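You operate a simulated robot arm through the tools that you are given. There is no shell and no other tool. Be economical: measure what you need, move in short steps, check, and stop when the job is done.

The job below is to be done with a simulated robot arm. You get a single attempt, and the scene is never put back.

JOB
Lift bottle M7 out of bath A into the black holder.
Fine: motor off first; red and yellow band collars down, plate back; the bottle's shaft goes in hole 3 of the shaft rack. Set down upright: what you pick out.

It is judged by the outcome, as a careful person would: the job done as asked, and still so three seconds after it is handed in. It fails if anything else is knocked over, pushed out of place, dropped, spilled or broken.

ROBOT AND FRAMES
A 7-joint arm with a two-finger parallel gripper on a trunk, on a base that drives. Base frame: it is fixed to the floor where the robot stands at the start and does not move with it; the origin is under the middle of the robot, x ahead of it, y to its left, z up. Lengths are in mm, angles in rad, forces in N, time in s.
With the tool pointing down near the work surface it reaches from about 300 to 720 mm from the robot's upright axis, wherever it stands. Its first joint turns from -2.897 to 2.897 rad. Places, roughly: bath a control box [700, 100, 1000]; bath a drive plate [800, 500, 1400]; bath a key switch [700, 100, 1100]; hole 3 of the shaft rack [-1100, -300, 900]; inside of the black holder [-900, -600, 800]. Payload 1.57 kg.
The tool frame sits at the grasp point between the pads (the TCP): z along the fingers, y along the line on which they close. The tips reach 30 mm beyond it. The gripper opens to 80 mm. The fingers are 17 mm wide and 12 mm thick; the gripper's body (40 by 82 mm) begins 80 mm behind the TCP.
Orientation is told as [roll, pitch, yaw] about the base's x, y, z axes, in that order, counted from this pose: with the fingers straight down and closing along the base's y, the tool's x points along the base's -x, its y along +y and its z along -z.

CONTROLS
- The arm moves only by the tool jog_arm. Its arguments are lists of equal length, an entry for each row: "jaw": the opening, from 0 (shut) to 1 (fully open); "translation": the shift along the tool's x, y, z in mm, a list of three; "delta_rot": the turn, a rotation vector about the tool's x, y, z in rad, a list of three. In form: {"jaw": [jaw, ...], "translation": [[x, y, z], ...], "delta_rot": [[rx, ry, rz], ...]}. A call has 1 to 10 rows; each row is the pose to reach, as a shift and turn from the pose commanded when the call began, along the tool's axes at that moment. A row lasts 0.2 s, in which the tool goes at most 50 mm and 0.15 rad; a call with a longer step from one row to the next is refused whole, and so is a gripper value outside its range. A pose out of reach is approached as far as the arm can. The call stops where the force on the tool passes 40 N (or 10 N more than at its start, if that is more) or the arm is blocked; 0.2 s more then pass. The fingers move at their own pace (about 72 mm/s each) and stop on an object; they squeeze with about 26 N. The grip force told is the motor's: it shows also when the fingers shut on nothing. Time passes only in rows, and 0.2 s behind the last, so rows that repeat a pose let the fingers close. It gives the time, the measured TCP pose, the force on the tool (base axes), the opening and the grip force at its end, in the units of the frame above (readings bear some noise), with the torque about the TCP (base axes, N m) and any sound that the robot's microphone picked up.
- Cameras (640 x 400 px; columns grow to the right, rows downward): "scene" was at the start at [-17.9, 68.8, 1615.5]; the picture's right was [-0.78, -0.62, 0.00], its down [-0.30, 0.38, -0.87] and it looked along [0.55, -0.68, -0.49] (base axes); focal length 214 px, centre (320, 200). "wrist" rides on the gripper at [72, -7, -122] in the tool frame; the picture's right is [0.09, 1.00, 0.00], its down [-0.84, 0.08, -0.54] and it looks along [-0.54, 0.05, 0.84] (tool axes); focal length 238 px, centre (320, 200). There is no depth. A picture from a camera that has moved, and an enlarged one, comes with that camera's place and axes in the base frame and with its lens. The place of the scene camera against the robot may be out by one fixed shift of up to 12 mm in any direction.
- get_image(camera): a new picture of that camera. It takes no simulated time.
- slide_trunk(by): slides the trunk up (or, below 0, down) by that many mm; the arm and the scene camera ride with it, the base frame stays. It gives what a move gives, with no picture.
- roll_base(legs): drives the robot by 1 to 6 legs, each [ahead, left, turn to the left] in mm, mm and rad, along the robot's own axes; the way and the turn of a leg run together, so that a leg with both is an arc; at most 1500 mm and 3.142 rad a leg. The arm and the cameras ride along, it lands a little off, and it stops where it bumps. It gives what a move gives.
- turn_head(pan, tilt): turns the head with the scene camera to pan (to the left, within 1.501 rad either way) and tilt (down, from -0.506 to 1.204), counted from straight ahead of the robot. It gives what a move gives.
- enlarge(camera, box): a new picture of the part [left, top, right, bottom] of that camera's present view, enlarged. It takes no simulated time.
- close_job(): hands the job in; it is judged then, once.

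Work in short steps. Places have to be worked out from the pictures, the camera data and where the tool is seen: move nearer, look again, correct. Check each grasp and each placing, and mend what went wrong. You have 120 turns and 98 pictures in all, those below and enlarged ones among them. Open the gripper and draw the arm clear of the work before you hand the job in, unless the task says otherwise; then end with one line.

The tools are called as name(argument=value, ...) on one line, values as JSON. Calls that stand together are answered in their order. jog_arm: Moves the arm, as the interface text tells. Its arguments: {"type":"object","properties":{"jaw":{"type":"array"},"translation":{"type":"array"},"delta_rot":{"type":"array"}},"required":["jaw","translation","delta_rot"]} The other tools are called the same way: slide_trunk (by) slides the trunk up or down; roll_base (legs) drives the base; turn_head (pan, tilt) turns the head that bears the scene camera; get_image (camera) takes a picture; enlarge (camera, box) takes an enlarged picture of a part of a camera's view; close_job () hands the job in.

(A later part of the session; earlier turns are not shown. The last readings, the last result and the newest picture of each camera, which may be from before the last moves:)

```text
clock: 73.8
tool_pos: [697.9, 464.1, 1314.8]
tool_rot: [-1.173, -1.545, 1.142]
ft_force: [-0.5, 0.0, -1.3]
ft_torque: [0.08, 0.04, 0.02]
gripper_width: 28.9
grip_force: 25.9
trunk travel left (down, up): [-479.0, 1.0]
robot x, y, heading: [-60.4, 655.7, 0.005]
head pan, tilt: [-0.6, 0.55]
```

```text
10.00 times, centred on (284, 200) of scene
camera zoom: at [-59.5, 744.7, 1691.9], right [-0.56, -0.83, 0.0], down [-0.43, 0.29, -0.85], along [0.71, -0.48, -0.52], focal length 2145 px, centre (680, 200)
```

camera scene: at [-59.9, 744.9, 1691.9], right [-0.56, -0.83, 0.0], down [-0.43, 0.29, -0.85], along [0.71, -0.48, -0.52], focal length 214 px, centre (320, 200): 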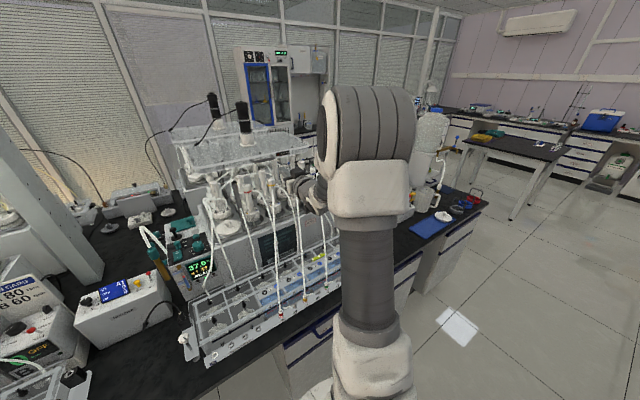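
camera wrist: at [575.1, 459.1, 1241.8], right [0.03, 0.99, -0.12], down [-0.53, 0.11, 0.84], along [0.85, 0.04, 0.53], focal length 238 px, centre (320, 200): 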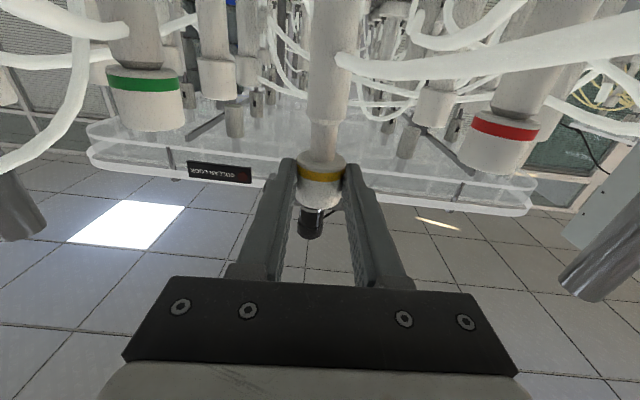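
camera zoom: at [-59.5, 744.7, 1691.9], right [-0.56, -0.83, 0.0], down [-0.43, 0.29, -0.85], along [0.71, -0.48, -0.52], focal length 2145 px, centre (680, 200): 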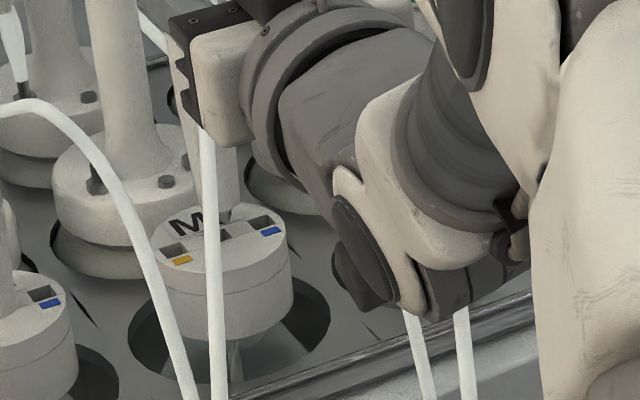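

The shaft is coming free of the lid (its neck shows, the collar is at the top of its slide). I lift on well above everything.

jog_arm(jaw=[0, 0, 0, 0, 0, 0, 0, 0], translation=[[-15, 0, 0], [-35, 0, 0], [-55, 0, 0], [-75, 0, 0], [-95, 0, 0], [-115, 0, 0], [-130, 0, 0], [-140, 0, 0]], delta_rot=[[0, 0, 0], [0, 0, 0], [0, 0, 0], [0, 0, 0], [0, 0, 0], [0, 0, 0], [0, 0, 0], [0, 0, 0]])

get_image(camera="scene")

```text
clock: 75.6
tool_pos: [699.7, 468.7, 1454.1]
tool_rot: [-1.161, -1.546, 1.131]
ft_force: [0.0, -0.8, -1.0]
ft_torque: [-0.08, 0.03, -0.06]
gripper_width: 28.5
grip_force: 26.0
trunk travel left (down, up): [-479.0, 1.0]
robot x, y, heading: [-59.2, 658.1, 0.006]
head pan, tilt: [-0.6, 0.55]
```

```text
25 pictures are left
camera scene: at [-59.6, 744.8, 1691.9], right [-0.56, -0.83, 0.0], down [-0.43, 0.29, -0.85], along [0.71, -0.48, -0.52], focal length 214 px, centre (320, 200)
```

scene: 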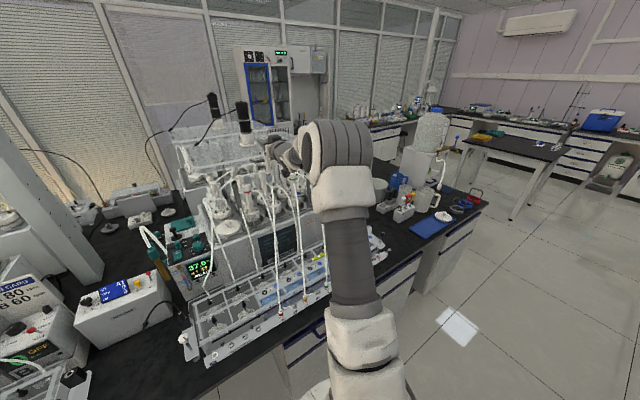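

Now I back away from the bench and look at what I hold.

roll_base(legs=[[-300, 0, 0]])

enlarge(camera="scene", box=[200, 80, 360, 200])

get_image(camera="wrist")

```text
clock: 78.1
tool_pos: [401.6, 467.2, 1453.9]
tool_rot: [-1.162, -1.546, 1.132]
ft_force: [0.4, 0.0, -1.3]
ft_torque: [0.04, 0.03, 0.01]
gripper_width: 29.8
grip_force: 26.3
trunk travel left (down, up): [-479.0, 1.0]
robot x, y, heading: [-358.0, 649.7, 0.003]
head pan, tilt: [-0.6, 0.55]
```

```text
3.33 times, centred on (280, 140) of scene
camera zoom: at [-358.0, 743.0, 1691.9], right [-0.56, -0.83, 0.0], down [-0.43, 0.29, -0.85], along [0.71, -0.48, -0.52], focal length 715 px, centre (453, 400)
```

zoom: 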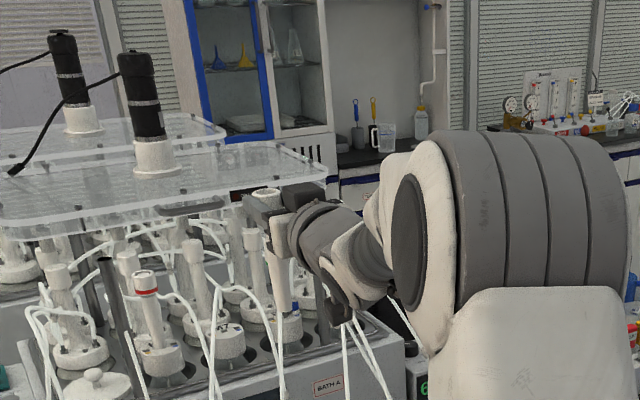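

```text
23 pictures are left
camera wrist: at [278.2, 461.3, 1381.9], right [0.03, 0.99, -0.12], down [-0.53, 0.11, 0.84], along [0.85, 0.04, 0.53], focal length 238 px, centre (320, 200)
```

wrist: 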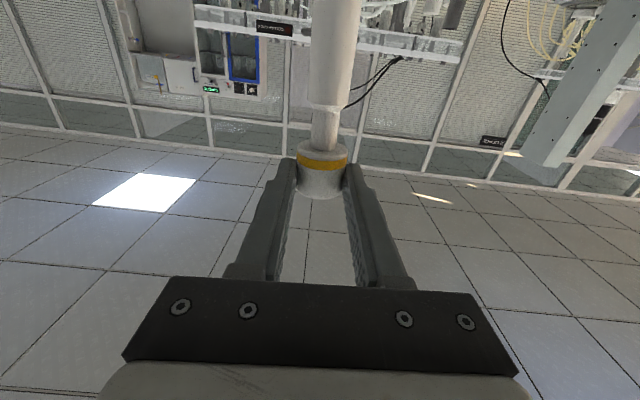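

I hold the shaft (about 150 mm long below the grip). I strafe to the open floor, turn around to face the rack table and look.

roll_base(legs=[[0, -950, 0], [0, 0, 3.1416]])

turn_head(pan=0.0, tilt=0.75)

get_image(camera="scene")

```text
refused: 3.1416 is not a number from -3.14159 to 3.14159
```

```text
clock: 79.1
tool_pos: [400.1, 466.3, 1453.1]
tool_rot: [-1.152, -1.546, 1.122]
ft_force: [0.4, -0.8, -0.4]
ft_torque: [0.0, 0.03, -0.01]
gripper_width: 29.7
grip_force: 25.9
trunk travel left (down, up): [-479.0, 1.0]
robot x, y, heading: [-352.2, 654.1, 0.011]
head pan, tilt: [0.0, 0.75]
```

```text
22 pictures are left
camera scene: at [-349.2, 793.7, 1674.5], right [0.01, -1.0, 0.0], down [-0.68, 0.0, -0.73], along [0.73, 0.0, -0.68], focal length 214 px, centre (320, 200)
```

scene: 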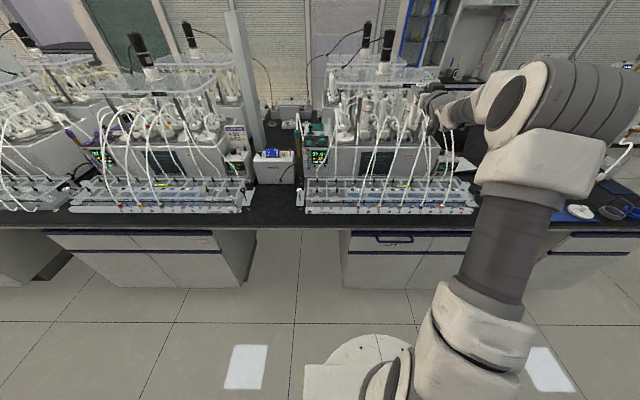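

roll_base(legs=[[0, -950, 0], [0, 0, 3.13]])

turn_head(pan=0.0, tilt=0.6)

get_image(camera="scene")

```text
clock: 96.3
tool_pos: [-1090.4, -55.8, 1452.9]
tool_rot: [-1.151, -1.544, -2.1]
ft_force: [0.3, -0.1, -0.6]
ft_torque: [-0.05, -0.01, 0.01]
gripper_width: 29.6
grip_force: 26.5
trunk travel left (down, up): [-479.0, 1.0]
robot x, y, heading: [-348.0, -304.8, 3.066]
head pan, tilt: [0.0, 0.75]
```

```text
clock: 97.0
tool_pos: [-1088.8, -56.2, 1453.1]
tool_rot: [-1.144, -1.544, -2.107]
ft_force: [0.0, -0.4, -1.3]
ft_torque: [0.04, -0.03, -0.03]
gripper_width: 29.5
grip_force: 26.1
trunk travel left (down, up): [-479.0, 1.0]
robot x, y, heading: [-347.8, -301.5, 3.066]
head pan, tilt: [0.0, 0.6]
```

```text
21 pictures are left
camera scene: at [-361.1, -442.2, 1687.3], right [0.07, 1.0, 0.0], down [0.56, -0.04, -0.82], along [-0.82, 0.06, -0.57], focal length 214 px, centre (320, 200)
```

scene: 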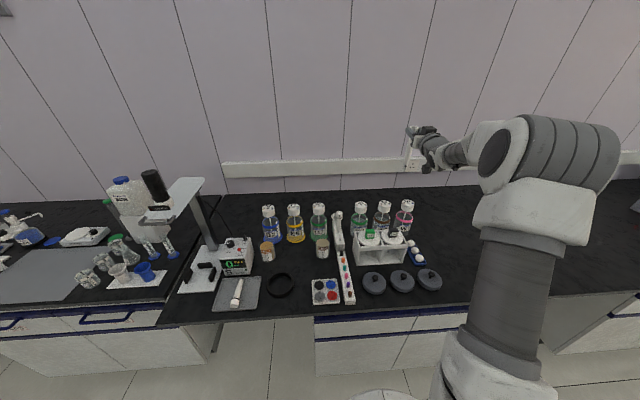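

enlarge(camera="scene", box=[250, 195, 450, 315])

```text
3.20 times, centred on (350, 255) of scene
camera zoom: at [-361.1, -442.2, 1687.3], right [0.07, 1.0, 0.0], down [0.56, -0.04, -0.82], along [-0.82, 0.06, -0.57], focal length 686 px, centre (224, 24)
```

zoom: 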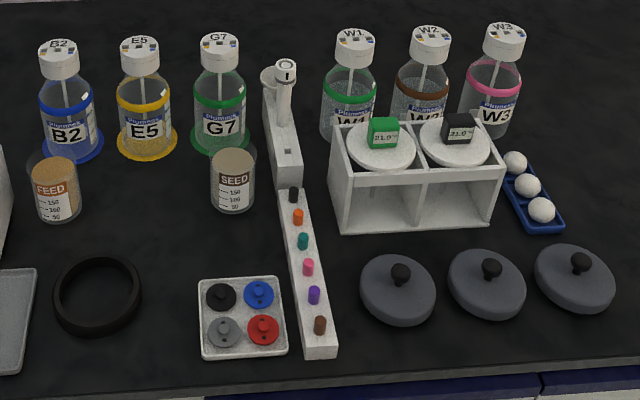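

enlarge(camera="scene", box=[318, 205, 368, 255])

```text
8.00 times, centred on (343, 230) of scene
camera zoom: at [-361.1, -442.2, 1687.3], right [0.07, 1.0, 0.0], down [0.56, -0.04, -0.82], along [-0.82, 0.06, -0.57], focal length 1716 px, centre (136, -40)
```

zoom: 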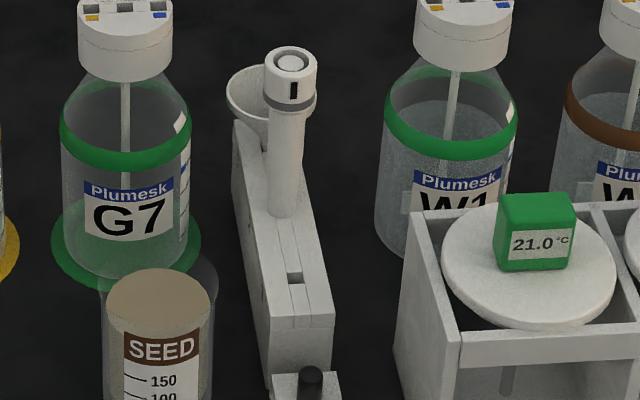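

The rack is the narrow white block: a grey-banded shaft in the middle hole and an empty square hole at its front, at about (-1096, -292), which fits "hole 3". The black ring near (-930, -575) is the holder. I square up the base opposite the rack and lower the trunk.

roll_base(legs=[[0, 0, 0.07], [-10, 185, 0]])

slide_trunk(by=-230)

turn_head(pan=-0.25, tilt=0.6)

enlarge(camera="scene", box=[220, 110, 420, 310])

```text
clock: 99.5
tool_pos: [-1094.7, -290.1, 1452.7]
tool_rot: [-1.148, -1.545, -2.034]
ft_force: [-0.2, -1.1, -1.1]
ft_torque: [0.01, -0.05, 0.01]
gripper_width: 29.6
grip_force: 26.4
trunk travel left (down, up): [-479.0, 1.0]
robot x, y, heading: [-340.1, -489.2, 3.132]
head pan, tilt: [0.0, 0.6]
```

```text
clock: 102.0
tool_pos: [-1094.5, -290.0, 1221.5]
tool_rot: [-1.146, -1.544, -2.037]
ft_force: [-0.3, 0.8, -1.4]
ft_torque: [-0.03, -0.06, -0.01]
gripper_width: 29.4
grip_force: 26.5
trunk travel left (down, up): [-249.0, 231.0]
robot x, y, heading: [-340.6, -487.9, 3.135]
head pan, tilt: [0.0, 0.6]
```

```text
clock: 102.7
tool_pos: [-1094.6, -289.0, 1222.7]
tool_rot: [-1.143, -1.545, -2.041]
ft_force: [0.9, -0.8, -0.5]
ft_torque: [-0.03, -0.01, -0.01]
gripper_width: 29.7
grip_force: 26.7
trunk travel left (down, up): [-249.0, 231.0]
robot x, y, heading: [-340.1, -488.1, 3.141]
head pan, tilt: [-0.25, 0.6]
```

```text
2.00 times, centred on (320, 210) of scene
camera zoom: at [-339.8, -606.3, 1457.4], right [0.25, 0.97, 0.0], down [0.55, -0.14, -0.83], along [-0.8, 0.21, -0.56], focal length 429 px, centre (320, 180)
```

zoom: 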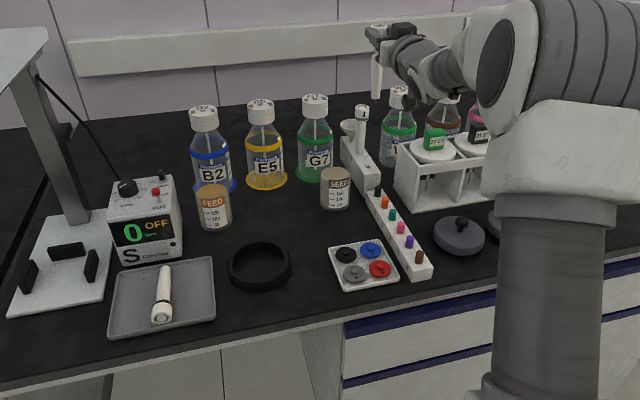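

enlarge(camera="scene", box=[376, 118, 436, 208])

```text
4.44 times, centred on (406, 163) of scene
camera zoom: at [-339.8, -606.3, 1457.4], right [0.25, 0.97, 0.0], down [0.55, -0.14, -0.83], along [-0.8, 0.21, -0.56], focal length 953 px, centre (-62, 364)
```

zoom: 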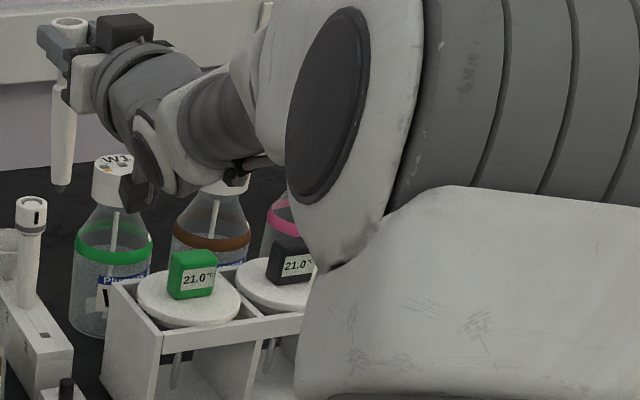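

I can see the small square peg at the shaft's foot. Relative to it the hole lies about 11 mm nearer me, 6 mm to −y and 150 mm below; I lower to some 25 mm above it.

jog_arm(jaw=[0, 0, 0, 0, 0], translation=[[25, 3, -11], [50, 5, -11], [80, 7, -11], [110, 8, -11], [125, 8.7, -11]], delta_rot=[[0, 0, 0], [0, 0, 0], [0, 0, 0], [0, 0, 0], [0, 0, 0]])

enlarge(camera="scene", box=[376, 148, 412, 202])

```text
clock: 103.9
tool_pos: [-1081.6, -297.1, 1097.6]
tool_rot: [-1.149, -1.547, -2.033]
ft_force: [-0.2, -0.3, -1.1]
ft_torque: [-0.02, -0.03, 0.01]
gripper_width: 29.7
grip_force: 26.1
trunk travel left (down, up): [-249.0, 231.0]
robot x, y, heading: [-338.3, -488.8, 3.139]
head pan, tilt: [-0.25, 0.6]
```

```text
7.41 times, centred on (394, 175) of scene
camera zoom: at [-339.8, -606.3, 1457.4], right [0.25, 0.97, 0.0], down [0.55, -0.14, -0.83], along [-0.8, 0.21, -0.56], focal length 1589 px, centre (-228, 385)
```

zoom: 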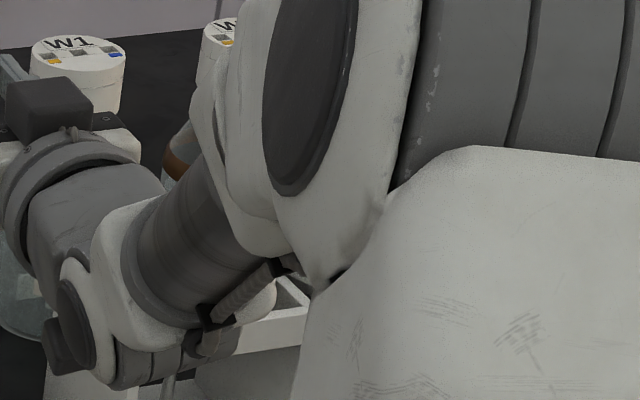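

enlarge(camera="scene", box=[314, 158, 378, 203])

```text
8.89 times, centred on (346, 180) of scene
camera zoom: at [-339.8, -606.3, 1457.4], right [0.25, 0.97, 0.0], down [0.55, -0.14, -0.83], along [-0.8, 0.21, -0.56], focal length 1906 px, centre (89, 373)
```

zoom: 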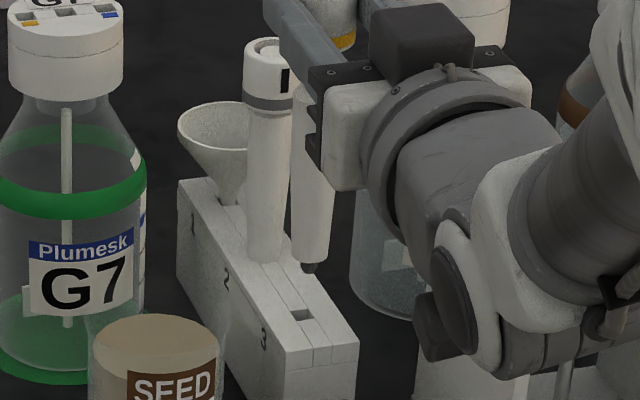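

Hole 3 is labelled and empty. The peg is some 24 mm above and a few mm off; I correct 5 mm to −y and lower until just above.

jog_arm(jaw=[0, 0, 0, 0], translation=[[5, 5, -1], [10, 5.2, -1], [15, 5.2, -1], [18, 5.2, -1]], delta_rot=[[0, 0, 0], [0, 0, 0], [0, 0, 0], [0, 0, 0]])

enlarge(camera="scene", box=[330, 175, 362, 205])

```text
clock: 104.9
tool_pos: [-1080.3, -302.4, 1080.0]
tool_rot: [-1.144, -1.545, -2.04]
ft_force: [0.1, -0.9, -2.3]
ft_torque: [0.03, -0.04, -0.01]
gripper_width: 29.6
grip_force: 26.0
trunk travel left (down, up): [-249.0, 231.0]
robot x, y, heading: [-336.7, -489.4, 3.137]
head pan, tilt: [-0.25, 0.6]
```

```text
13.33 times, centred on (346, 190) of scene
camera zoom: at [-339.8, -606.3, 1457.4], right [0.25, 0.97, 0.0], down [0.55, -0.14, -0.83], along [-0.8, 0.21, -0.56], focal length 2860 px, centre (-27, 333)
```

zoom: 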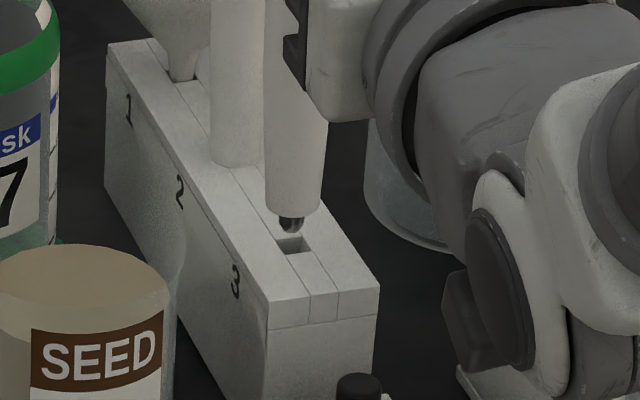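

Peg is ~6 mm over the hole and nearly aligned. I lower gently 16 mm, watching force.

jog_arm(jaw=[0, 0, 0, 0, 0, 0, 0], translation=[[2.5, -0.6, 0], [5, -0.6, 0], [7, -0.6, 0], [9, -0.6, 0], [11, -0.6, 0], [13, -0.6, 0], [15, -0.6, 0]], delta_rot=[[0, 0, 0], [0, 0, 0], [0, 0, 0], [0, 0, 0], [0, 0, 0], [0, 0, 0], [0, 0, 0]])

enlarge(camera="scene", box=[330, 175, 362, 205])

```text
clock: 106.5
tool_pos: [-1081.6, -299.6, 1065.4]
tool_rot: [-1.144, -1.544, -2.04]
ft_force: [0.2, -0.3, -1.1]
ft_torque: [-0.03, -0.01, -0.01]
gripper_width: 29.9
grip_force: 26.5
trunk travel left (down, up): [-249.0, 231.0]
robot x, y, heading: [-339.8, -486.2, 3.133]
head pan, tilt: [-0.25, 0.6]
```

```text
13.33 times, centred on (346, 190) of scene
camera zoom: at [-339.8, -606.3, 1457.4], right [0.25, 0.97, 0.0], down [0.55, -0.14, -0.83], along [-0.8, 0.21, -0.56], focal length 2860 px, centre (-27, 333)
```

zoom: 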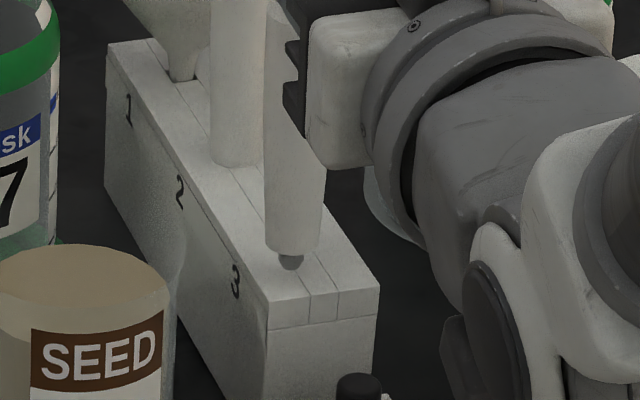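

The peg passed in front of the hole's image without contact, so it must be ~15 mm too near me. I raise 8 mm, shift 15 mm on and 4 mm across, and lower again.

jog_arm(jaw=[0, 0, 0, 0, 0, 0], translation=[[-10, 0, 0], [-10, -4, 8], [-10, -4, 15], [-6, -4, 15], [-3, -4, 15], [0, -4, 15]], delta_rot=[[0, 0, 0], [0, 0, 0], [0, 0, 0], [0, 0, 0], [0, 0, 0], [0, 0, 0]])

enlarge(camera="scene", box=[330, 175, 362, 205])

```text
clock: 107.9
tool_pos: [-1096.9, -294.0, 1064.5]
tool_rot: [-1.158, -1.545, -2.025]
ft_force: [-0.3, 1.0, -0.3]
ft_torque: [0.03, -0.03, 0.0]
gripper_width: 29.6
grip_force: 26.2
trunk travel left (down, up): [-249.0, 231.0]
robot x, y, heading: [-341.4, -488.5, 3.133]
head pan, tilt: [-0.25, 0.6]
```

```text
13.33 times, centred on (346, 190) of scene
camera zoom: at [-339.8, -606.3, 1457.4], right [0.25, 0.97, 0.0], down [0.55, -0.14, -0.83], along [-0.8, 0.21, -0.56], focal length 2860 px, centre (-27, 333)
```

zoom: 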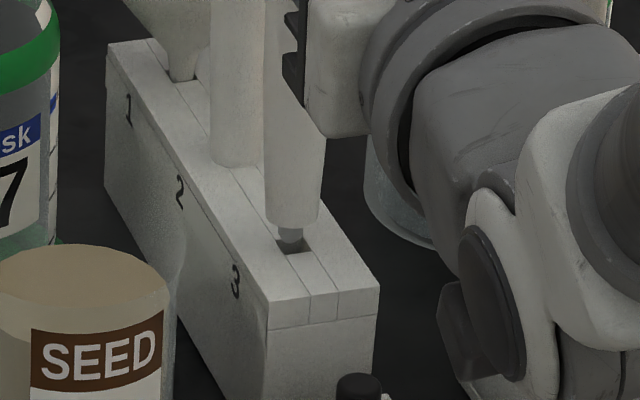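

The peg tip is right at the hole's mouth. I nudge 1.2 mm nearer and lower 10 mm.

jog_arm(jaw=[0, 0, 0, 0, 0, 0], translation=[[1, 0, -1.2], [3, 0, -1.2], [5, 0, -1.2], [7, 0, -1.2], [9, 0, -1.2], [11, 0, -1.2]], delta_rot=[[0, 0, 0], [0, 0, 0], [0, 0, 0], [0, 0, 0], [0, 0, 0], [0, 0, 0]])

enlarge(camera="scene", box=[330, 175, 362, 205])

```text
clock: 109.3
tool_pos: [-1093.9, -295.6, 1053.9]
tool_rot: [-1.164, -1.544, -2.02]
ft_force: [-0.2, 0.2, 0.8]
ft_torque: [-0.03, 0.07, 0.03]
gripper_width: 29.6
grip_force: 25.9
trunk travel left (down, up): [-249.0, 231.0]
robot x, y, heading: [-337.9, -488.8, 3.13]
head pan, tilt: [-0.25, 0.6]
```

```text
13.33 times, centred on (346, 190) of scene
camera zoom: at [-339.7, -606.3, 1457.3], right [0.25, 0.97, 0.0], down [0.55, -0.14, -0.83], along [-0.8, 0.21, -0.56], focal length 2860 px, centre (-27, 333)
```

zoom: 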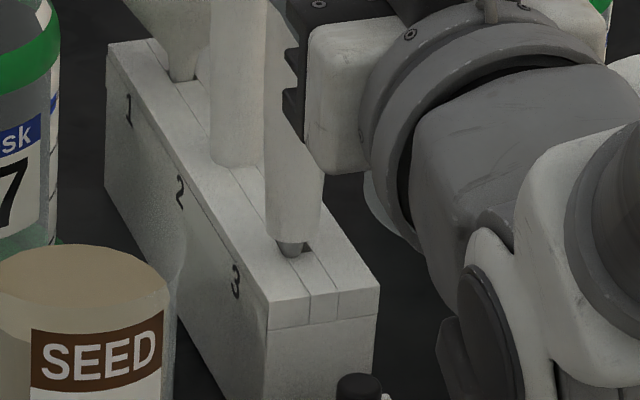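

The shaft has come to rest on the rim (the collar slid down the neck). From the image the peg needs 5 mm farther back and 2 mm to +y; I hop it there and lower.

jog_arm(jaw=[0, 0, 0, 0, 0, 0, 0, 0, 0], translation=[[-5, 0, 0], [-10, 0, 0], [-10, -1.9, 5.2], [-7, -1.9, 5.2], [-5, -1.9, 5.2], [-3, -1.9, 5.2], [-1, -1.9, 5.2], [1, -1.9, 5.2], [3, -1.9, 5.2]], delta_rot=[[0, 0, 0], [0, 0, 0], [0, 0, 0], [0, 0, 0], [0, 0, 0], [0, 0, 0], [0, 0, 0], [0, 0, 0], [0, 0, 0]])

enlarge(camera="scene", box=[330, 175, 362, 205])

```text
clock: 111.3
tool_pos: [-1098.6, -293.3, 1051.4]
tool_rot: [-1.128, -1.543, -2.056]
ft_force: [0.2, 0.9, -0.9]
ft_torque: [0.1, -0.02, -0.03]
gripper_width: 29.5
grip_force: 26.3
trunk travel left (down, up): [-249.0, 231.0]
robot x, y, heading: [-336.5, -488.4, 3.137]
head pan, tilt: [-0.25, 0.6]
```

```text
13.33 times, centred on (346, 190) of scene
camera zoom: at [-339.7, -606.2, 1457.3], right [0.25, 0.97, 0.0], down [0.55, -0.14, -0.83], along [-0.8, 0.21, -0.56], focal length 2860 px, centre (-27, 333)
```

zoom: 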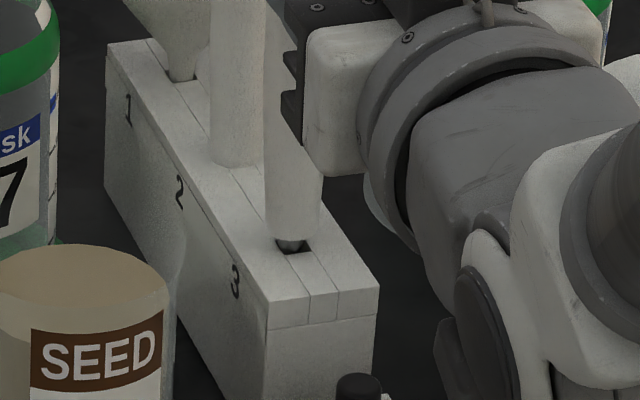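

The peg now sits in the mouth of the hole. I lower further.

jog_arm(jaw=[0, 0, 0, 0, 0], translation=[[2, 0, 0], [4, 0, 0], [6, 0, 0], [8, 0, 0], [10, 0, 0]], delta_rot=[[0, 0, 0], [0, 0, 0], [0, 0, 0], [0, 0, 0], [0, 0, 0]])

enlarge(camera="scene", box=[326, 165, 366, 205])

```text
clock: 112.5
tool_pos: [-1098.5, -293.7, 1040.2]
tool_rot: [-1.139, -1.545, -2.042]
ft_force: [0.4, 0.4, 1.1]
ft_torque: [0.05, 0.0, -0.02]
gripper_width: 29.5
grip_force: 26.0
trunk travel left (down, up): [-249.0, 231.0]
robot x, y, heading: [-340.5, -486.1, 3.135]
head pan, tilt: [-0.25, 0.6]
```

```text
10.00 times, centred on (346, 185) of scene
camera zoom: at [-339.7, -606.3, 1457.4], right [0.25, 0.97, 0.0], down [0.55, -0.14, -0.83], along [-0.8, 0.21, -0.56], focal length 2145 px, centre (60, 350)
```

zoom: 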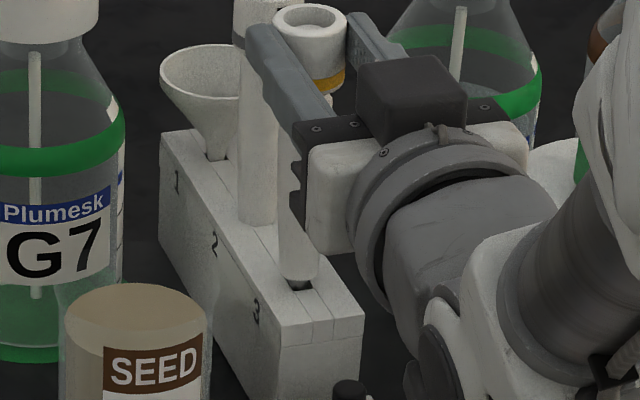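

The peg is still catching on the rear-left rim by 1–2 mm. I slide it that much forward/right while pressing lightly down.

jog_arm(jaw=[0, 0, 0, 0, 0, 0, 0], translation=[[0, -0.6, -1], [0, -0.6, -1.8], [2, -0.6, -1.8], [4, -0.6, -1.8], [6, -0.6, -2], [8, -0.6, -2], [10, -0.6, -2]], delta_rot=[[0, 0, 0], [0, 0, 0], [0, 0, 0], [0, 0, 0], [0, 0, 0], [0, 0, 0], [0, 0, 0]])

```text
clock: 114.1
tool_pos: [-1098.6, -291.9, 1031.0]
tool_rot: [-1.209, -1.544, -1.975]
ft_force: [-5.8, -0.3, 3.4]
ft_torque: [0.04, 0.81, 0.03]
gripper_width: 29.7
grip_force: 26.2
trunk travel left (down, up): [-249.0, 231.0]
robot x, y, heading: [-335.9, -490.1, 3.127]
head pan, tilt: [-0.25, 0.6]
```

enlarge(camera="scene", box=[326, 165, 366, 205])

```text
10.00 times, centred on (346, 185) of scene
camera zoom: at [-339.9, -606.3, 1457.3], right [0.25, 0.97, 0.0], down [0.55, -0.14, -0.83], along [-0.8, 0.21, -0.56], focal length 2145 px, centre (60, 350)
```

zoom: 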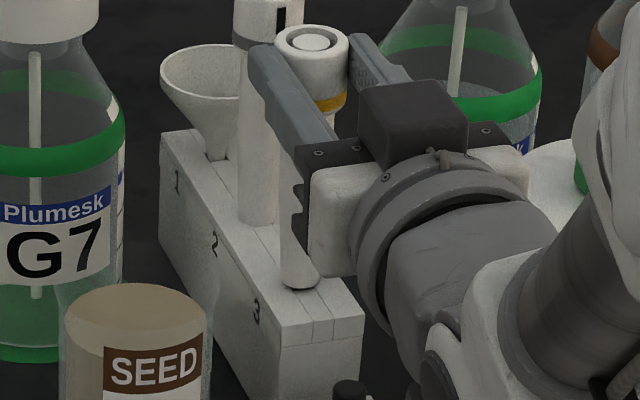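

The foot is flat on the rack, peg in hole 3, collar down. I relieve the side load, open, and back straight out.

jog_arm(jaw=[0, 0.55, 0.65, 0.65, 0.65, 0.65, 0.65, 0.65], translation=[[-0.5, 0, 1.5], [-0.5, 0, 1.5], [-0.5, 0, 1.5], [-0.5, 0, -20], [-0.5, 0, -60], [-0.5, 0, -100], [-20, 0, -130], [-60, 0, -140]], delta_rot=[[0, 0, 0], [0, 0, 0], [0, 0, 0], [0, 0, 0], [0, 0, 0], [0, 0, 0], [0, 0, 0], [0, 0, 0]])

enlarge(camera="scene", box=[250, 130, 410, 250])

```text
clock: 115.9
tool_pos: [-957.9, -298.2, 1088.9]
tool_rot: [-1.145, -1.544, -2.038]
ft_force: [0.1, 0.6, -0.2]
ft_torque: [0.03, 0.02, 0.03]
gripper_width: 52.1
grip_force: 0.1
trunk travel left (down, up): [-249.0, 231.0]
robot x, y, heading: [-342.6, -487.8, 3.139]
head pan, tilt: [-0.25, 0.6]
```

```text
3.33 times, centred on (330, 190) of scene
camera zoom: at [-339.9, -606.2, 1457.3], right [0.25, 0.97, 0.0], down [0.55, -0.14, -0.82], along [-0.8, 0.21, -0.57], focal length 715 px, centre (287, 233)
```

zoom: 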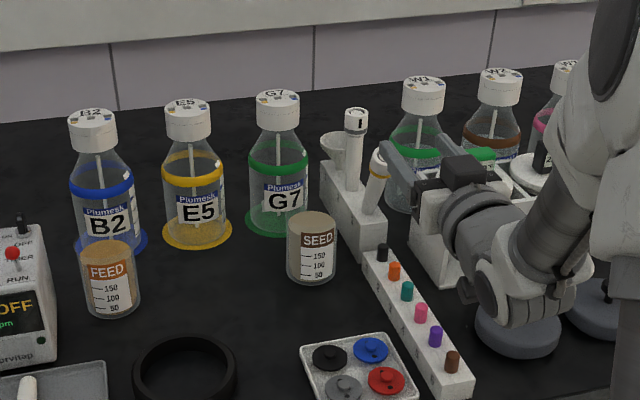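

The yellow shaft looks slightly tilted; I zoom in on it.

enlarge(camera="scene", box=[326, 155, 366, 195])

```text
10.00 times, centred on (346, 175) of scene
camera zoom: at [-339.9, -606.2, 1457.3], right [0.25, 0.97, 0.0], down [0.55, -0.14, -0.82], along [-0.8, 0.21, -0.57], focal length 2145 px, centre (60, 450)
```

zoom: 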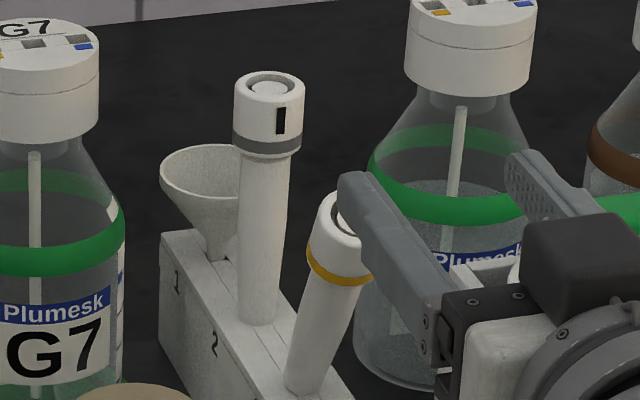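

It is leaning about 25–30° towards me, so the peg isn't properly home. I go back around the collar to set it upright, lowering to z≈1028 and advancing with wide jaws.

jog_arm(jaw=[0.85, 0.85, 0.85, 0.85, 0.85], translation=[[40, 0, 0], [61, 0, 10], [61, 1, 40], [61, 2, 65], [61, 3, 78]], delta_rot=[[0, 0, 0], [0, 0, 0], [0, 0, 0], [0, 0, 0], [0, 0, 0]])

enlarge(camera="scene", box=[321, 155, 371, 205])

```text
clock: 117.1
tool_pos: [-1036.3, -297.9, 1029.9]
tool_rot: [-1.155, -1.544, -2.028]
ft_force: [-1.0, -0.3, -0.6]
ft_torque: [0.01, -0.01, -0.04]
gripper_width: 67.9
grip_force: 0.0
trunk travel left (down, up): [-249.0, 231.0]
robot x, y, heading: [-338.9, -483.2, 3.133]
head pan, tilt: [-0.25, 0.6]
```

```text
8.00 times, centred on (346, 180) of scene
camera zoom: at [-339.7, -606.3, 1457.4], right [0.25, 0.97, 0.0], down [0.55, -0.14, -0.83], along [-0.8, 0.21, -0.56], focal length 1716 px, centre (112, 360)
```

zoom: 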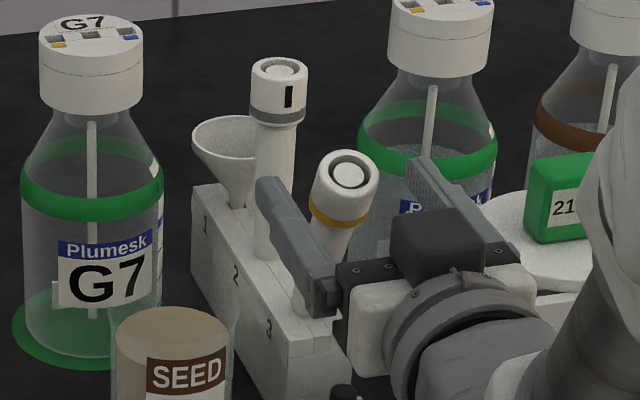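

The collar is between the fingers, about 9 mm off-centre and 15 mm ahead of the grasp point. I centre on it and close.

jog_arm(jaw=[0.85, 0.85, 0.4, 0.3, 0.3, 0.3], translation=[[0, 9, 5], [0, 9, 15], [0, 9, 15], [0, 9, 15], [0, 9, 15], [0, 9, 15]], delta_rot=[[0, 0, 0], [0, 0, 0], [0, 0, 0], [0, 0, 0], [0, 0, 0], [0, 0, 0]])

```text
clock: 118.5
tool_pos: [-1050.0, -305.5, 1030.6]
tool_rot: [-1.165, -1.545, -2.019]
ft_force: [0.3, 1.1, 1.4]
ft_torque: [0.08, 0.09, -0.04]
gripper_width: 30.1
grip_force: 25.5
trunk travel left (down, up): [-249.0, 231.0]
robot x, y, heading: [-339.7, -486.4, 3.139]
head pan, tilt: [-0.25, 0.6]
```

Gripped. I now swing it upright about its foot: the tool arcs 46 mm on while pitching 0.44 rad.

jog_arm(jaw=[0.2, 0.2, 0.2, 0.2, 0.2, 0.2, 0.2, 0.2], translation=[[-2, -1, 6.5], [-4, -3, 13], [-6, -4.5, 18.5], [-7, -6, 23.7], [-8, -7.5, 29.3], [-9, -9, 34.8], [-9.5, -10, 40.4], [-10, -10.5, 46]], delta_rot=[[0, 0.055, 0], [0, 0.11, 0], [0, 0.165, 0], [0, 0.22, 0], [0, 0.275, 0], [0, 0.33, 0], [0, 0.385, 0], [0, 0.44, 0]])

enlarge(camera="scene", box=[326, 165, 366, 205])

```text
clock: 120.3
tool_pos: [-1097.1, -294.3, 1043.6]
tool_rot: [-0.056, -1.124, -3.13]
ft_force: [-3.8, 2.2, 18.8]
ft_torque: [0.19, 0.92, 0.07]
gripper_width: 29.6
grip_force: 26.0
trunk travel left (down, up): [-249.0, 231.0]
robot x, y, heading: [-337.8, -491.0, 3.133]
head pan, tilt: [-0.25, 0.6]
```

```text
10.00 times, centred on (346, 185) of scene
camera zoom: at [-338.2, -606.6, 1457.4], right [0.25, 0.97, 0.0], down [0.55, -0.14, -0.83], along [-0.8, 0.21, -0.56], focal length 2145 px, centre (60, 350)
```

zoom: 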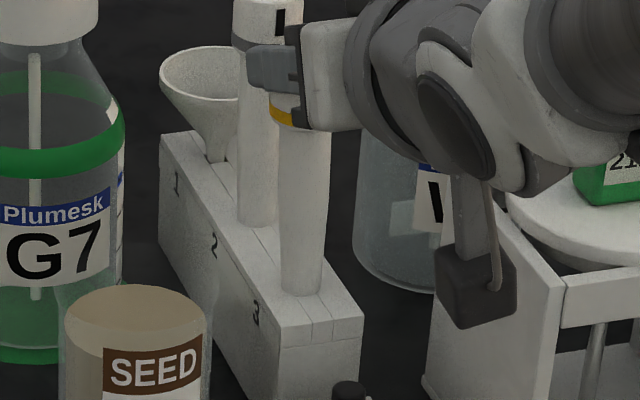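

Upright now and pressing down at ~19 N. I wiggle it slightly in yaw and sideways while pressing so the square peg drops home.

jog_arm(jaw=[0.2, 0.2, 0.2, 0.2, 0.2, 0.2, 0.2, 0.2, 0.2], translation=[[0, 0, 0], [0.6, -1.5, 1.3], [0, 1.5, -1], [0.9, 0, 0.4], [0.9, 0, 0.4], [1.2, -1, 1.4], [0.6, 1, -0.8], [0.9, 0, 0.4], [0.9, 0, 0.4]], delta_rot=[[-0.1, 0, -0.047], [-0.1, 0, -0.047], [0.0, 0, 0.0], [0.1, 0, 0.047], [0.1, 0, 0.047], [0, 0, 0], [0, 0, 0], [0, 0, 0], [0, 0, 0]])

```text
clock: 122.3
tool_pos: [-1094.9, -294.3, 1040.5]
tool_rot: [-0.056, -1.124, -3.133]
ft_force: [1.7, 2.2, 16.3]
ft_torque: [0.26, 0.18, -0.06]
gripper_width: 29.8
grip_force: 26.1
trunk travel left (down, up): [-249.0, 231.0]
robot x, y, heading: [-341.5, -491.0, 3.136]
head pan, tilt: [-0.25, 0.6]
```

It dropped another ~2 mm. I ease the pressure and open only slightly so the fingers still cage it, then check whether it stands by itself.

jog_arm(jaw=[0.2, 0.5, 0.5, 0.5, 0.5], translation=[[-0.9, 0, -0.4], [-0.9, 0, -0.4], [-0.9, 0, -0.4], [-0.9, 0, -0.4], [-0.9, 0, -0.4]], delta_rot=[[0, 0, 0], [0, 0, 0], [0, 0, 0], [0, 0, 0], [0, 0, 0]])

enlarge(camera="scene", box=[321, 155, 371, 205])

```text
clock: 123.5
tool_pos: [-1096.6, -294.5, 1040.1]
tool_rot: [-0.056, -1.118, -3.135]
ft_force: [0.1, 0.1, 0.8]
ft_torque: [-0.01, -0.01, -0.02]
gripper_width: 40.4
grip_force: 0.0
trunk travel left (down, up): [-249.0, 231.0]
robot x, y, heading: [-340.2, -487.4, 3.133]
head pan, tilt: [-0.25, 0.6]
```

```text
8.00 times, centred on (346, 180) of scene
camera zoom: at [-339.7, -606.3, 1457.3], right [0.25, 0.97, 0.0], down [0.55, -0.14, -0.83], along [-0.8, 0.21, -0.56], focal length 1716 px, centre (112, 360)
```

zoom: 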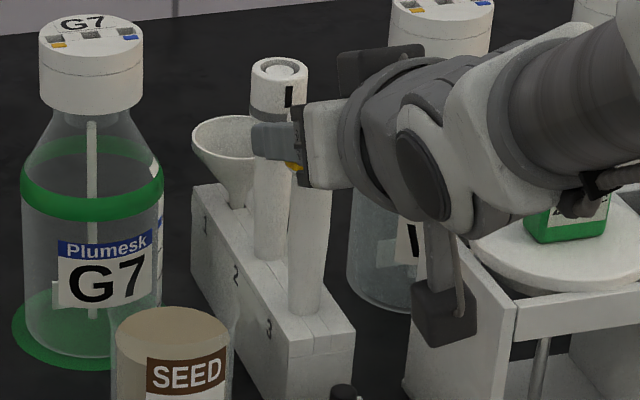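

It now stands upright, parallel to its neighbour, with the fingers off it. I open a bit more and back out level, then raise.

jog_arm(jaw=[0.6, 0.6, 0.6, 0.6, 0.6, 0.6], translation=[[0, 0, 0], [6.4, 0, -13.6], [17, 0, -36], [34, 0, -72], [51, 0, -108], [64, 0, -136]], delta_rot=[[0, 0, 0], [0, 0, 0], [0, 0, 0], [0, 0, 0], [0, 0, 0], [0, 0, 0]])

```text
clock: 124.9
tool_pos: [-945.1, -300.5, 1040.4]
tool_rot: [-0.058, -1.12, -3.134]
ft_force: [-0.2, 0.5, -0.3]
ft_torque: [0.02, 0.0, 0.0]
gripper_width: 47.7
grip_force: 0.0
trunk travel left (down, up): [-249.0, 231.0]
robot x, y, heading: [-339.7, -485.5, 3.135]
head pan, tilt: [-0.25, 0.6]
```

Done there. Now for the bottle: I raise and level the tool, set a 45° forward-down pitch (which gives reach and keeps clear of the sampler), then drive back to the bath.

jog_arm(jaw=[0.6, 0.6, 0.6, 0.6, 0.6, 0.6], translation=[[-29, 0, -32], [-58, 0, -64], [-87, 0, -96], [-116, 0, -128], [-145, 0, -159], [-145, 0, -159]], delta_rot=[[-0.012, 0.065, -0.002], [-0.024, 0.13, -0.004], [-0.036, 0.195, -0.006], [-0.048, 0.26, -0.008], [-0.058, 0.32, -0.009], [-0.058, 0.32, -0.009]])

slide_trunk(by=230)

```text
clock: 126.3
tool_pos: [-866.3, -307.0, 1239.8]
tool_rot: [0.002, -0.801, -3.134]
ft_force: [0.1, -0.2, 0.1]
ft_torque: [0.02, 0.01, -0.01]
gripper_width: 47.7
grip_force: 0.1
out of reach, approached as far as the arm can: row 2
trunk travel left (down, up): [-249.0, 231.0]
robot x, y, heading: [-338.1, -489.2, 3.135]
head pan, tilt: [-0.25, 0.6]
```

```text
clock: 128.8
tool_pos: [-866.3, -307.1, 1468.6]
tool_rot: [0.001, -0.798, -3.133]
ft_force: [-0.9, 0.0, -0.7]
ft_torque: [-0.01, -0.01, 0.0]
gripper_width: 48.1
grip_force: 0.1
trunk travel left (down, up): [-479.0, 1.0]
robot x, y, heading: [-339.7, -485.4, 3.133]
head pan, tilt: [-0.25, 0.6]
```

roll_base(legs=[[0, 0, -3.133], [0, 1130, 0]])

```text
clock: 147.3
tool_pos: [174.6, 465.5, 1468.3]
tool_rot: [0.003, -0.799, 0.042]
ft_force: [0.5, 0.2, -0.3]
ft_torque: [-0.01, 0.05, 0.0]
gripper_width: 47.8
grip_force: 0.2
trunk travel left (down, up): [-479.0, 1.0]
robot x, y, heading: [-359.5, 632.1, 0.028]
head pan, tilt: [-0.25, 0.6]
```

roll_base(legs=[[0, 0, -0.03], [300, 16, 0]])

```text
clock: 150.3
tool_pos: [470.9, 464.1, 1469.4]
tool_rot: [0.003, -0.8, 0.007]
ft_force: [-0.5, 1.1, -0.5]
ft_torque: [0.01, 0.01, 0.0]
gripper_width: 48.1
grip_force: 0.2
trunk travel left (down, up): [-479.0, 1.0]
robot x, y, heading: [-56.5, 644.2, -0.008]
head pan, tilt: [-0.25, 0.6]
```

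I descend along the 45° line to just short of the M7 cap with the jaws wide, then look.

jog_arm(jaw=[0.95, 0.95, 0.95, 0.95, 0.95, 0.95, 0.95, 0.95], translation=[[8, 0.5, 42], [16, 0.5, 84], [24, 1, 126], [32, 1, 168], [41, 1.5, 212], [50, 1.5, 256], [58, 1.5, 298], [60, 1.5, 317]], delta_rot=[[0, 0, 0], [0, 0, 0], [0, 0, 0], [0, 0, 0], [0, 0, 0], [0, 0, 0], [0, 0, 0], [0, 0, 0]])

get_image(camera="wrist")

```text
clock: 152.1
tool_pos: [656.9, 465.4, 1203.6]
tool_rot: [0.001, -0.801, 0.01]
ft_force: [0.7, 0.3, -0.2]
ft_torque: [-0.02, 0.03, 0.0]
gripper_width: 76.0
grip_force: 0.1
trunk travel left (down, up): [-479.0, 1.0]
robot x, y, heading: [-58.6, 645.4, -0.008]
head pan, tilt: [-0.25, 0.6]
```

```text
2 pictures are left
camera wrist: at [518.1, 456.9, 1237.1], right [-0.08, 0.99, -0.06], down [0.19, 0.08, 0.98], along [0.98, 0.06, -0.2], focal length 238 px, centre (320, 200)
```

wrist: 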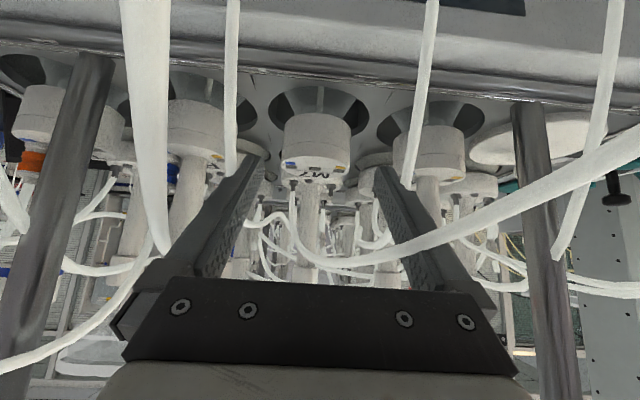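

The label reads M7, and the cap is centred: axis x≈700, y≈464, top z≈1173. I go in around it and close.

jog_arm(jaw=[0.95, 0.95, 0.95, 0.5, 0.3, 0.3, 0.3], translation=[[-2, -1, 25], [-4, -1.5, 48], [-3, -1.5, 60], [-3, -1.5, 60], [-3, -1.5, 60], [-3, -1.5, 60], [-3, -1.5, 60]], delta_rot=[[0, 0, 0], [0, 0, 0], [0, 0, 0], [0, 0, 0], [0, 0, 0], [0, 0, 0], [0, 0, 0]])

```text
clock: 153.7
tool_pos: [700.4, 466.4, 1165.4]
tool_rot: [0.0, -0.8, 0.01]
ft_force: [0.2, -4.2, 0.6]
ft_torque: [-0.46, -0.09, -0.08]
gripper_width: 60.2
grip_force: 26.2
trunk travel left (down, up): [-479.0, 1.0]
robot x, y, heading: [-57.6, 638.5, -0.003]
head pan, tilt: [-0.25, 0.6]
```

Gripped at 60 mm. I lift straight up slowly at first.

jog_arm(jaw=[0, 0, 0, 0, 0, 0], translation=[[0, 0, 0], [-3.6, 0, -3.5], [-7.2, 0, -7], [-14.3, 0, -13.9], [-21.5, 0, -20.9], [-28.7, 0, -27.9]], delta_rot=[[0, 0, 0], [0, 0, 0], [0, 0, 0], [0, 0, 0], [0, 0, 0], [0, 0, 0]])

```text
clock: 155.1
tool_pos: [701.3, 472.4, 1204.8]
tool_rot: [0.003, -0.8, 0.014]
ft_force: [0.0, 0.1, 0.0]
ft_torque: [-0.07, 0.01, -0.05]
gripper_width: 0.2
grip_force: 21.0
trunk travel left (down, up): [-479.0, 1.0]
robot x, y, heading: [-56.7, 644.1, -0.003]
head pan, tilt: [-0.25, 0.6]
```

The cap slipped out: a 60 mm cap at its image size means its axis is really near x≈719, so I held it only by the very fingertips. I open above it, move 20 mm farther in and go lower for a full grip.

jog_arm(jaw=[0.5, 0.98, 0.98, 0.98, 0.98, 0.98, 0.98, 0.98], translation=[[-5, 0, -5], [-5, 0, -5], [-18.9, -1, 9.3], [-10, -1, 18], [0, -1, 27.5], [10, -1, 37], [17, -1, 44], [21.6, -1, 48.8]], delta_rot=[[0, 0, 0], [0, 0, 0], [0, 0, 0], [0, 0, 0], [0, 0, 0], [0, 0, 0], [0, 0, 0], [0, 0, 0]])

jog_arm(jaw=[0.6, 0.4, 0.4, 0.4, 0.4], translation=[[0, 0, 0], [0, 0, 0], [0, 0, 0], [0, 0, 0], [0, 0, 0]], delta_rot=[[0, 0, 0], [0, 0, 0], [0, 0, 0], [0, 0, 0], [0, 0, 0]])

```text
clock: 156.9
tool_pos: [720.7, 466.8, 1156.6]
tool_rot: [0.003, -0.8, 0.01]
ft_force: [-0.8, 0.0, 0.4]
ft_torque: [0.03, 0.0, -0.04]
gripper_width: 78.2
grip_force: 0.1
trunk travel left (down, up): [-479.0, 1.0]
robot x, y, heading: [-57.8, 646.7, -0.007]
head pan, tilt: [-0.25, 0.6]
```

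```text
clock: 158.1
tool_pos: [720.0, 465.3, 1156.6]
tool_rot: [0.002, -0.799, 0.009]
ft_force: [0.0, -4.0, 2.1]
ft_torque: [-0.28, 0.04, -0.02]
gripper_width: 60.2
grip_force: 26.8
trunk travel left (down, up): [-479.0, 1.0]
robot x, y, heading: [-59.1, 641.5, -0.005]
head pan, tilt: [-0.25, 0.6]
```

60.2 mm again, now at the grasp point. I ease 1.5 mm sideways and lift very gently, watching the load.

jog_arm(jaw=[0, 0, 0, 0, 0, 0], translation=[[0, -1.5, 0], [0, -1.5, 0], [-1.4, -1.5, -1.4], [-2.9, -1.5, -2.8], [-4.3, -1.5, -4.2], [-5.7, -1.5, -5.6]], delta_rot=[[0, 0, 0], [0, 0, 0], [0, 0, 0], [0, 0, 0], [0, 0, 0], [0, 0, 0]])

```text
clock: 159.5
tool_pos: [720.4, 464.5, 1163.0]
tool_rot: [0.002, -0.797, 0.009]
ft_force: [-0.9, 0.8, -6.7]
ft_torque: [0.04, 0.01, 0.02]
gripper_width: 60.1
grip_force: 25.9
trunk travel left (down, up): [-479.0, 1.0]
robot x, y, heading: [-60.6, 643.3, -0.008]
head pan, tilt: [-0.25, 0.6]
```

It carries 6.7 N steadily (≈0.7 kg). I go on lifting in small rows.

jog_arm(jaw=[0, 0, 0, 0, 0, 0, 0, 0, 0, 0], translation=[[-2, 0, -2], [-5, 0, -4.9], [-9, 0, -8.7], [-13, 0, -12.6], [-17, 0, -16.5], [-21, 0, -20.4], [-25, 0, -24.3], [-29, 0, -28.2], [-33, 0, -32], [-36, 0, -35]], delta_rot=[[0, 0, 0], [0, 0, 0], [0, 0, 0], [0, 0, 0], [0, 0, 0], [0, 0, 0], [0, 0, 0], [0, 0, 0], [0, 0, 0], [0, 0, 0]])

```text
clock: 161.7
tool_pos: [721.2, 464.2, 1213.8]
tool_rot: [-0.001, -0.799, 0.009]
ft_force: [-0.3, 0.0, -7.8]
ft_torque: [0.01, -0.01, 0.02]
gripper_width: 60.1
grip_force: 25.8
trunk travel left (down, up): [-479.0, 1.0]
robot x, y, heading: [-59.0, 645.3, -0.008]
head pan, tilt: [-0.25, 0.6]
```

Steady. I continue to z≈1325, then edge 6 mm towards me (away from the plate handle) and on up to clear the bath.

jog_arm(jaw=[0, 0, 0, 0, 0, 0, 0, 0, 0, 0], translation=[[-4, 0, -3.9], [-12, 0, -11.7], [-20, 0, -19.4], [-29, 0, -28.2], [-38, 0, -36.9], [-47, 0, -45.7], [-56, 0, -54.4], [-65, 0, -63.2], [-73, 0, -71], [-79, 0, -77]], delta_rot=[[0, 0, 0], [0, 0, 0], [0, 0, 0], [0, 0, 0], [0, 0, 0], [0, 0, 0], [0, 0, 0], [0, 0, 0], [0, 0, 0], [0, 0, 0]])

jog_arm(jaw=[0, 0, 0, 0, 0, 0, 0, 0, 0, 0], translation=[[2, 0, -2], [4.2, 0, -4.3], [0, 0, -8.5], [-6, 0, -14.3], [-12, 0, -20], [-18, 0, -26], [-24, 0, -31.8], [-30, 0, -37.6], [-35, 0, -42.5], [-38, 0, -45.4]], delta_rot=[[0, 0, 0], [0, 0, 0], [0, 0, 0], [0, 0, 0], [0, 0, 0], [0, 0, 0], [0, 0, 0], [0, 0, 0], [0, 0, 0], [0, 0, 0]])

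```text
clock: 163.9
tool_pos: [722.7, 464.1, 1322.7]
tool_rot: [0.003, -0.8, 0.01]
ft_force: [-0.5, 0.7, -7.1]
ft_torque: [0.01, -0.05, 0.01]
gripper_width: 60.2
grip_force: 26.4
trunk travel left (down, up): [-479.0, 1.0]
robot x, y, heading: [-58.8, 646.4, -0.003]
head pan, tilt: [-0.25, 0.6]
```

```text
clock: 166.1
tool_pos: [714.6, 462.9, 1381.5]
tool_rot: [0.003, -0.798, 0.007]
ft_force: [-1.2, 0.8, -7.6]
ft_torque: [0.02, -0.04, 0.02]
gripper_width: 60.1
grip_force: 26.0
trunk travel left (down, up): [-479.0, 1.0]
robot x, y, heading: [-57.8, 648.7, -0.008]
head pan, tilt: [-0.25, 0.6]
```

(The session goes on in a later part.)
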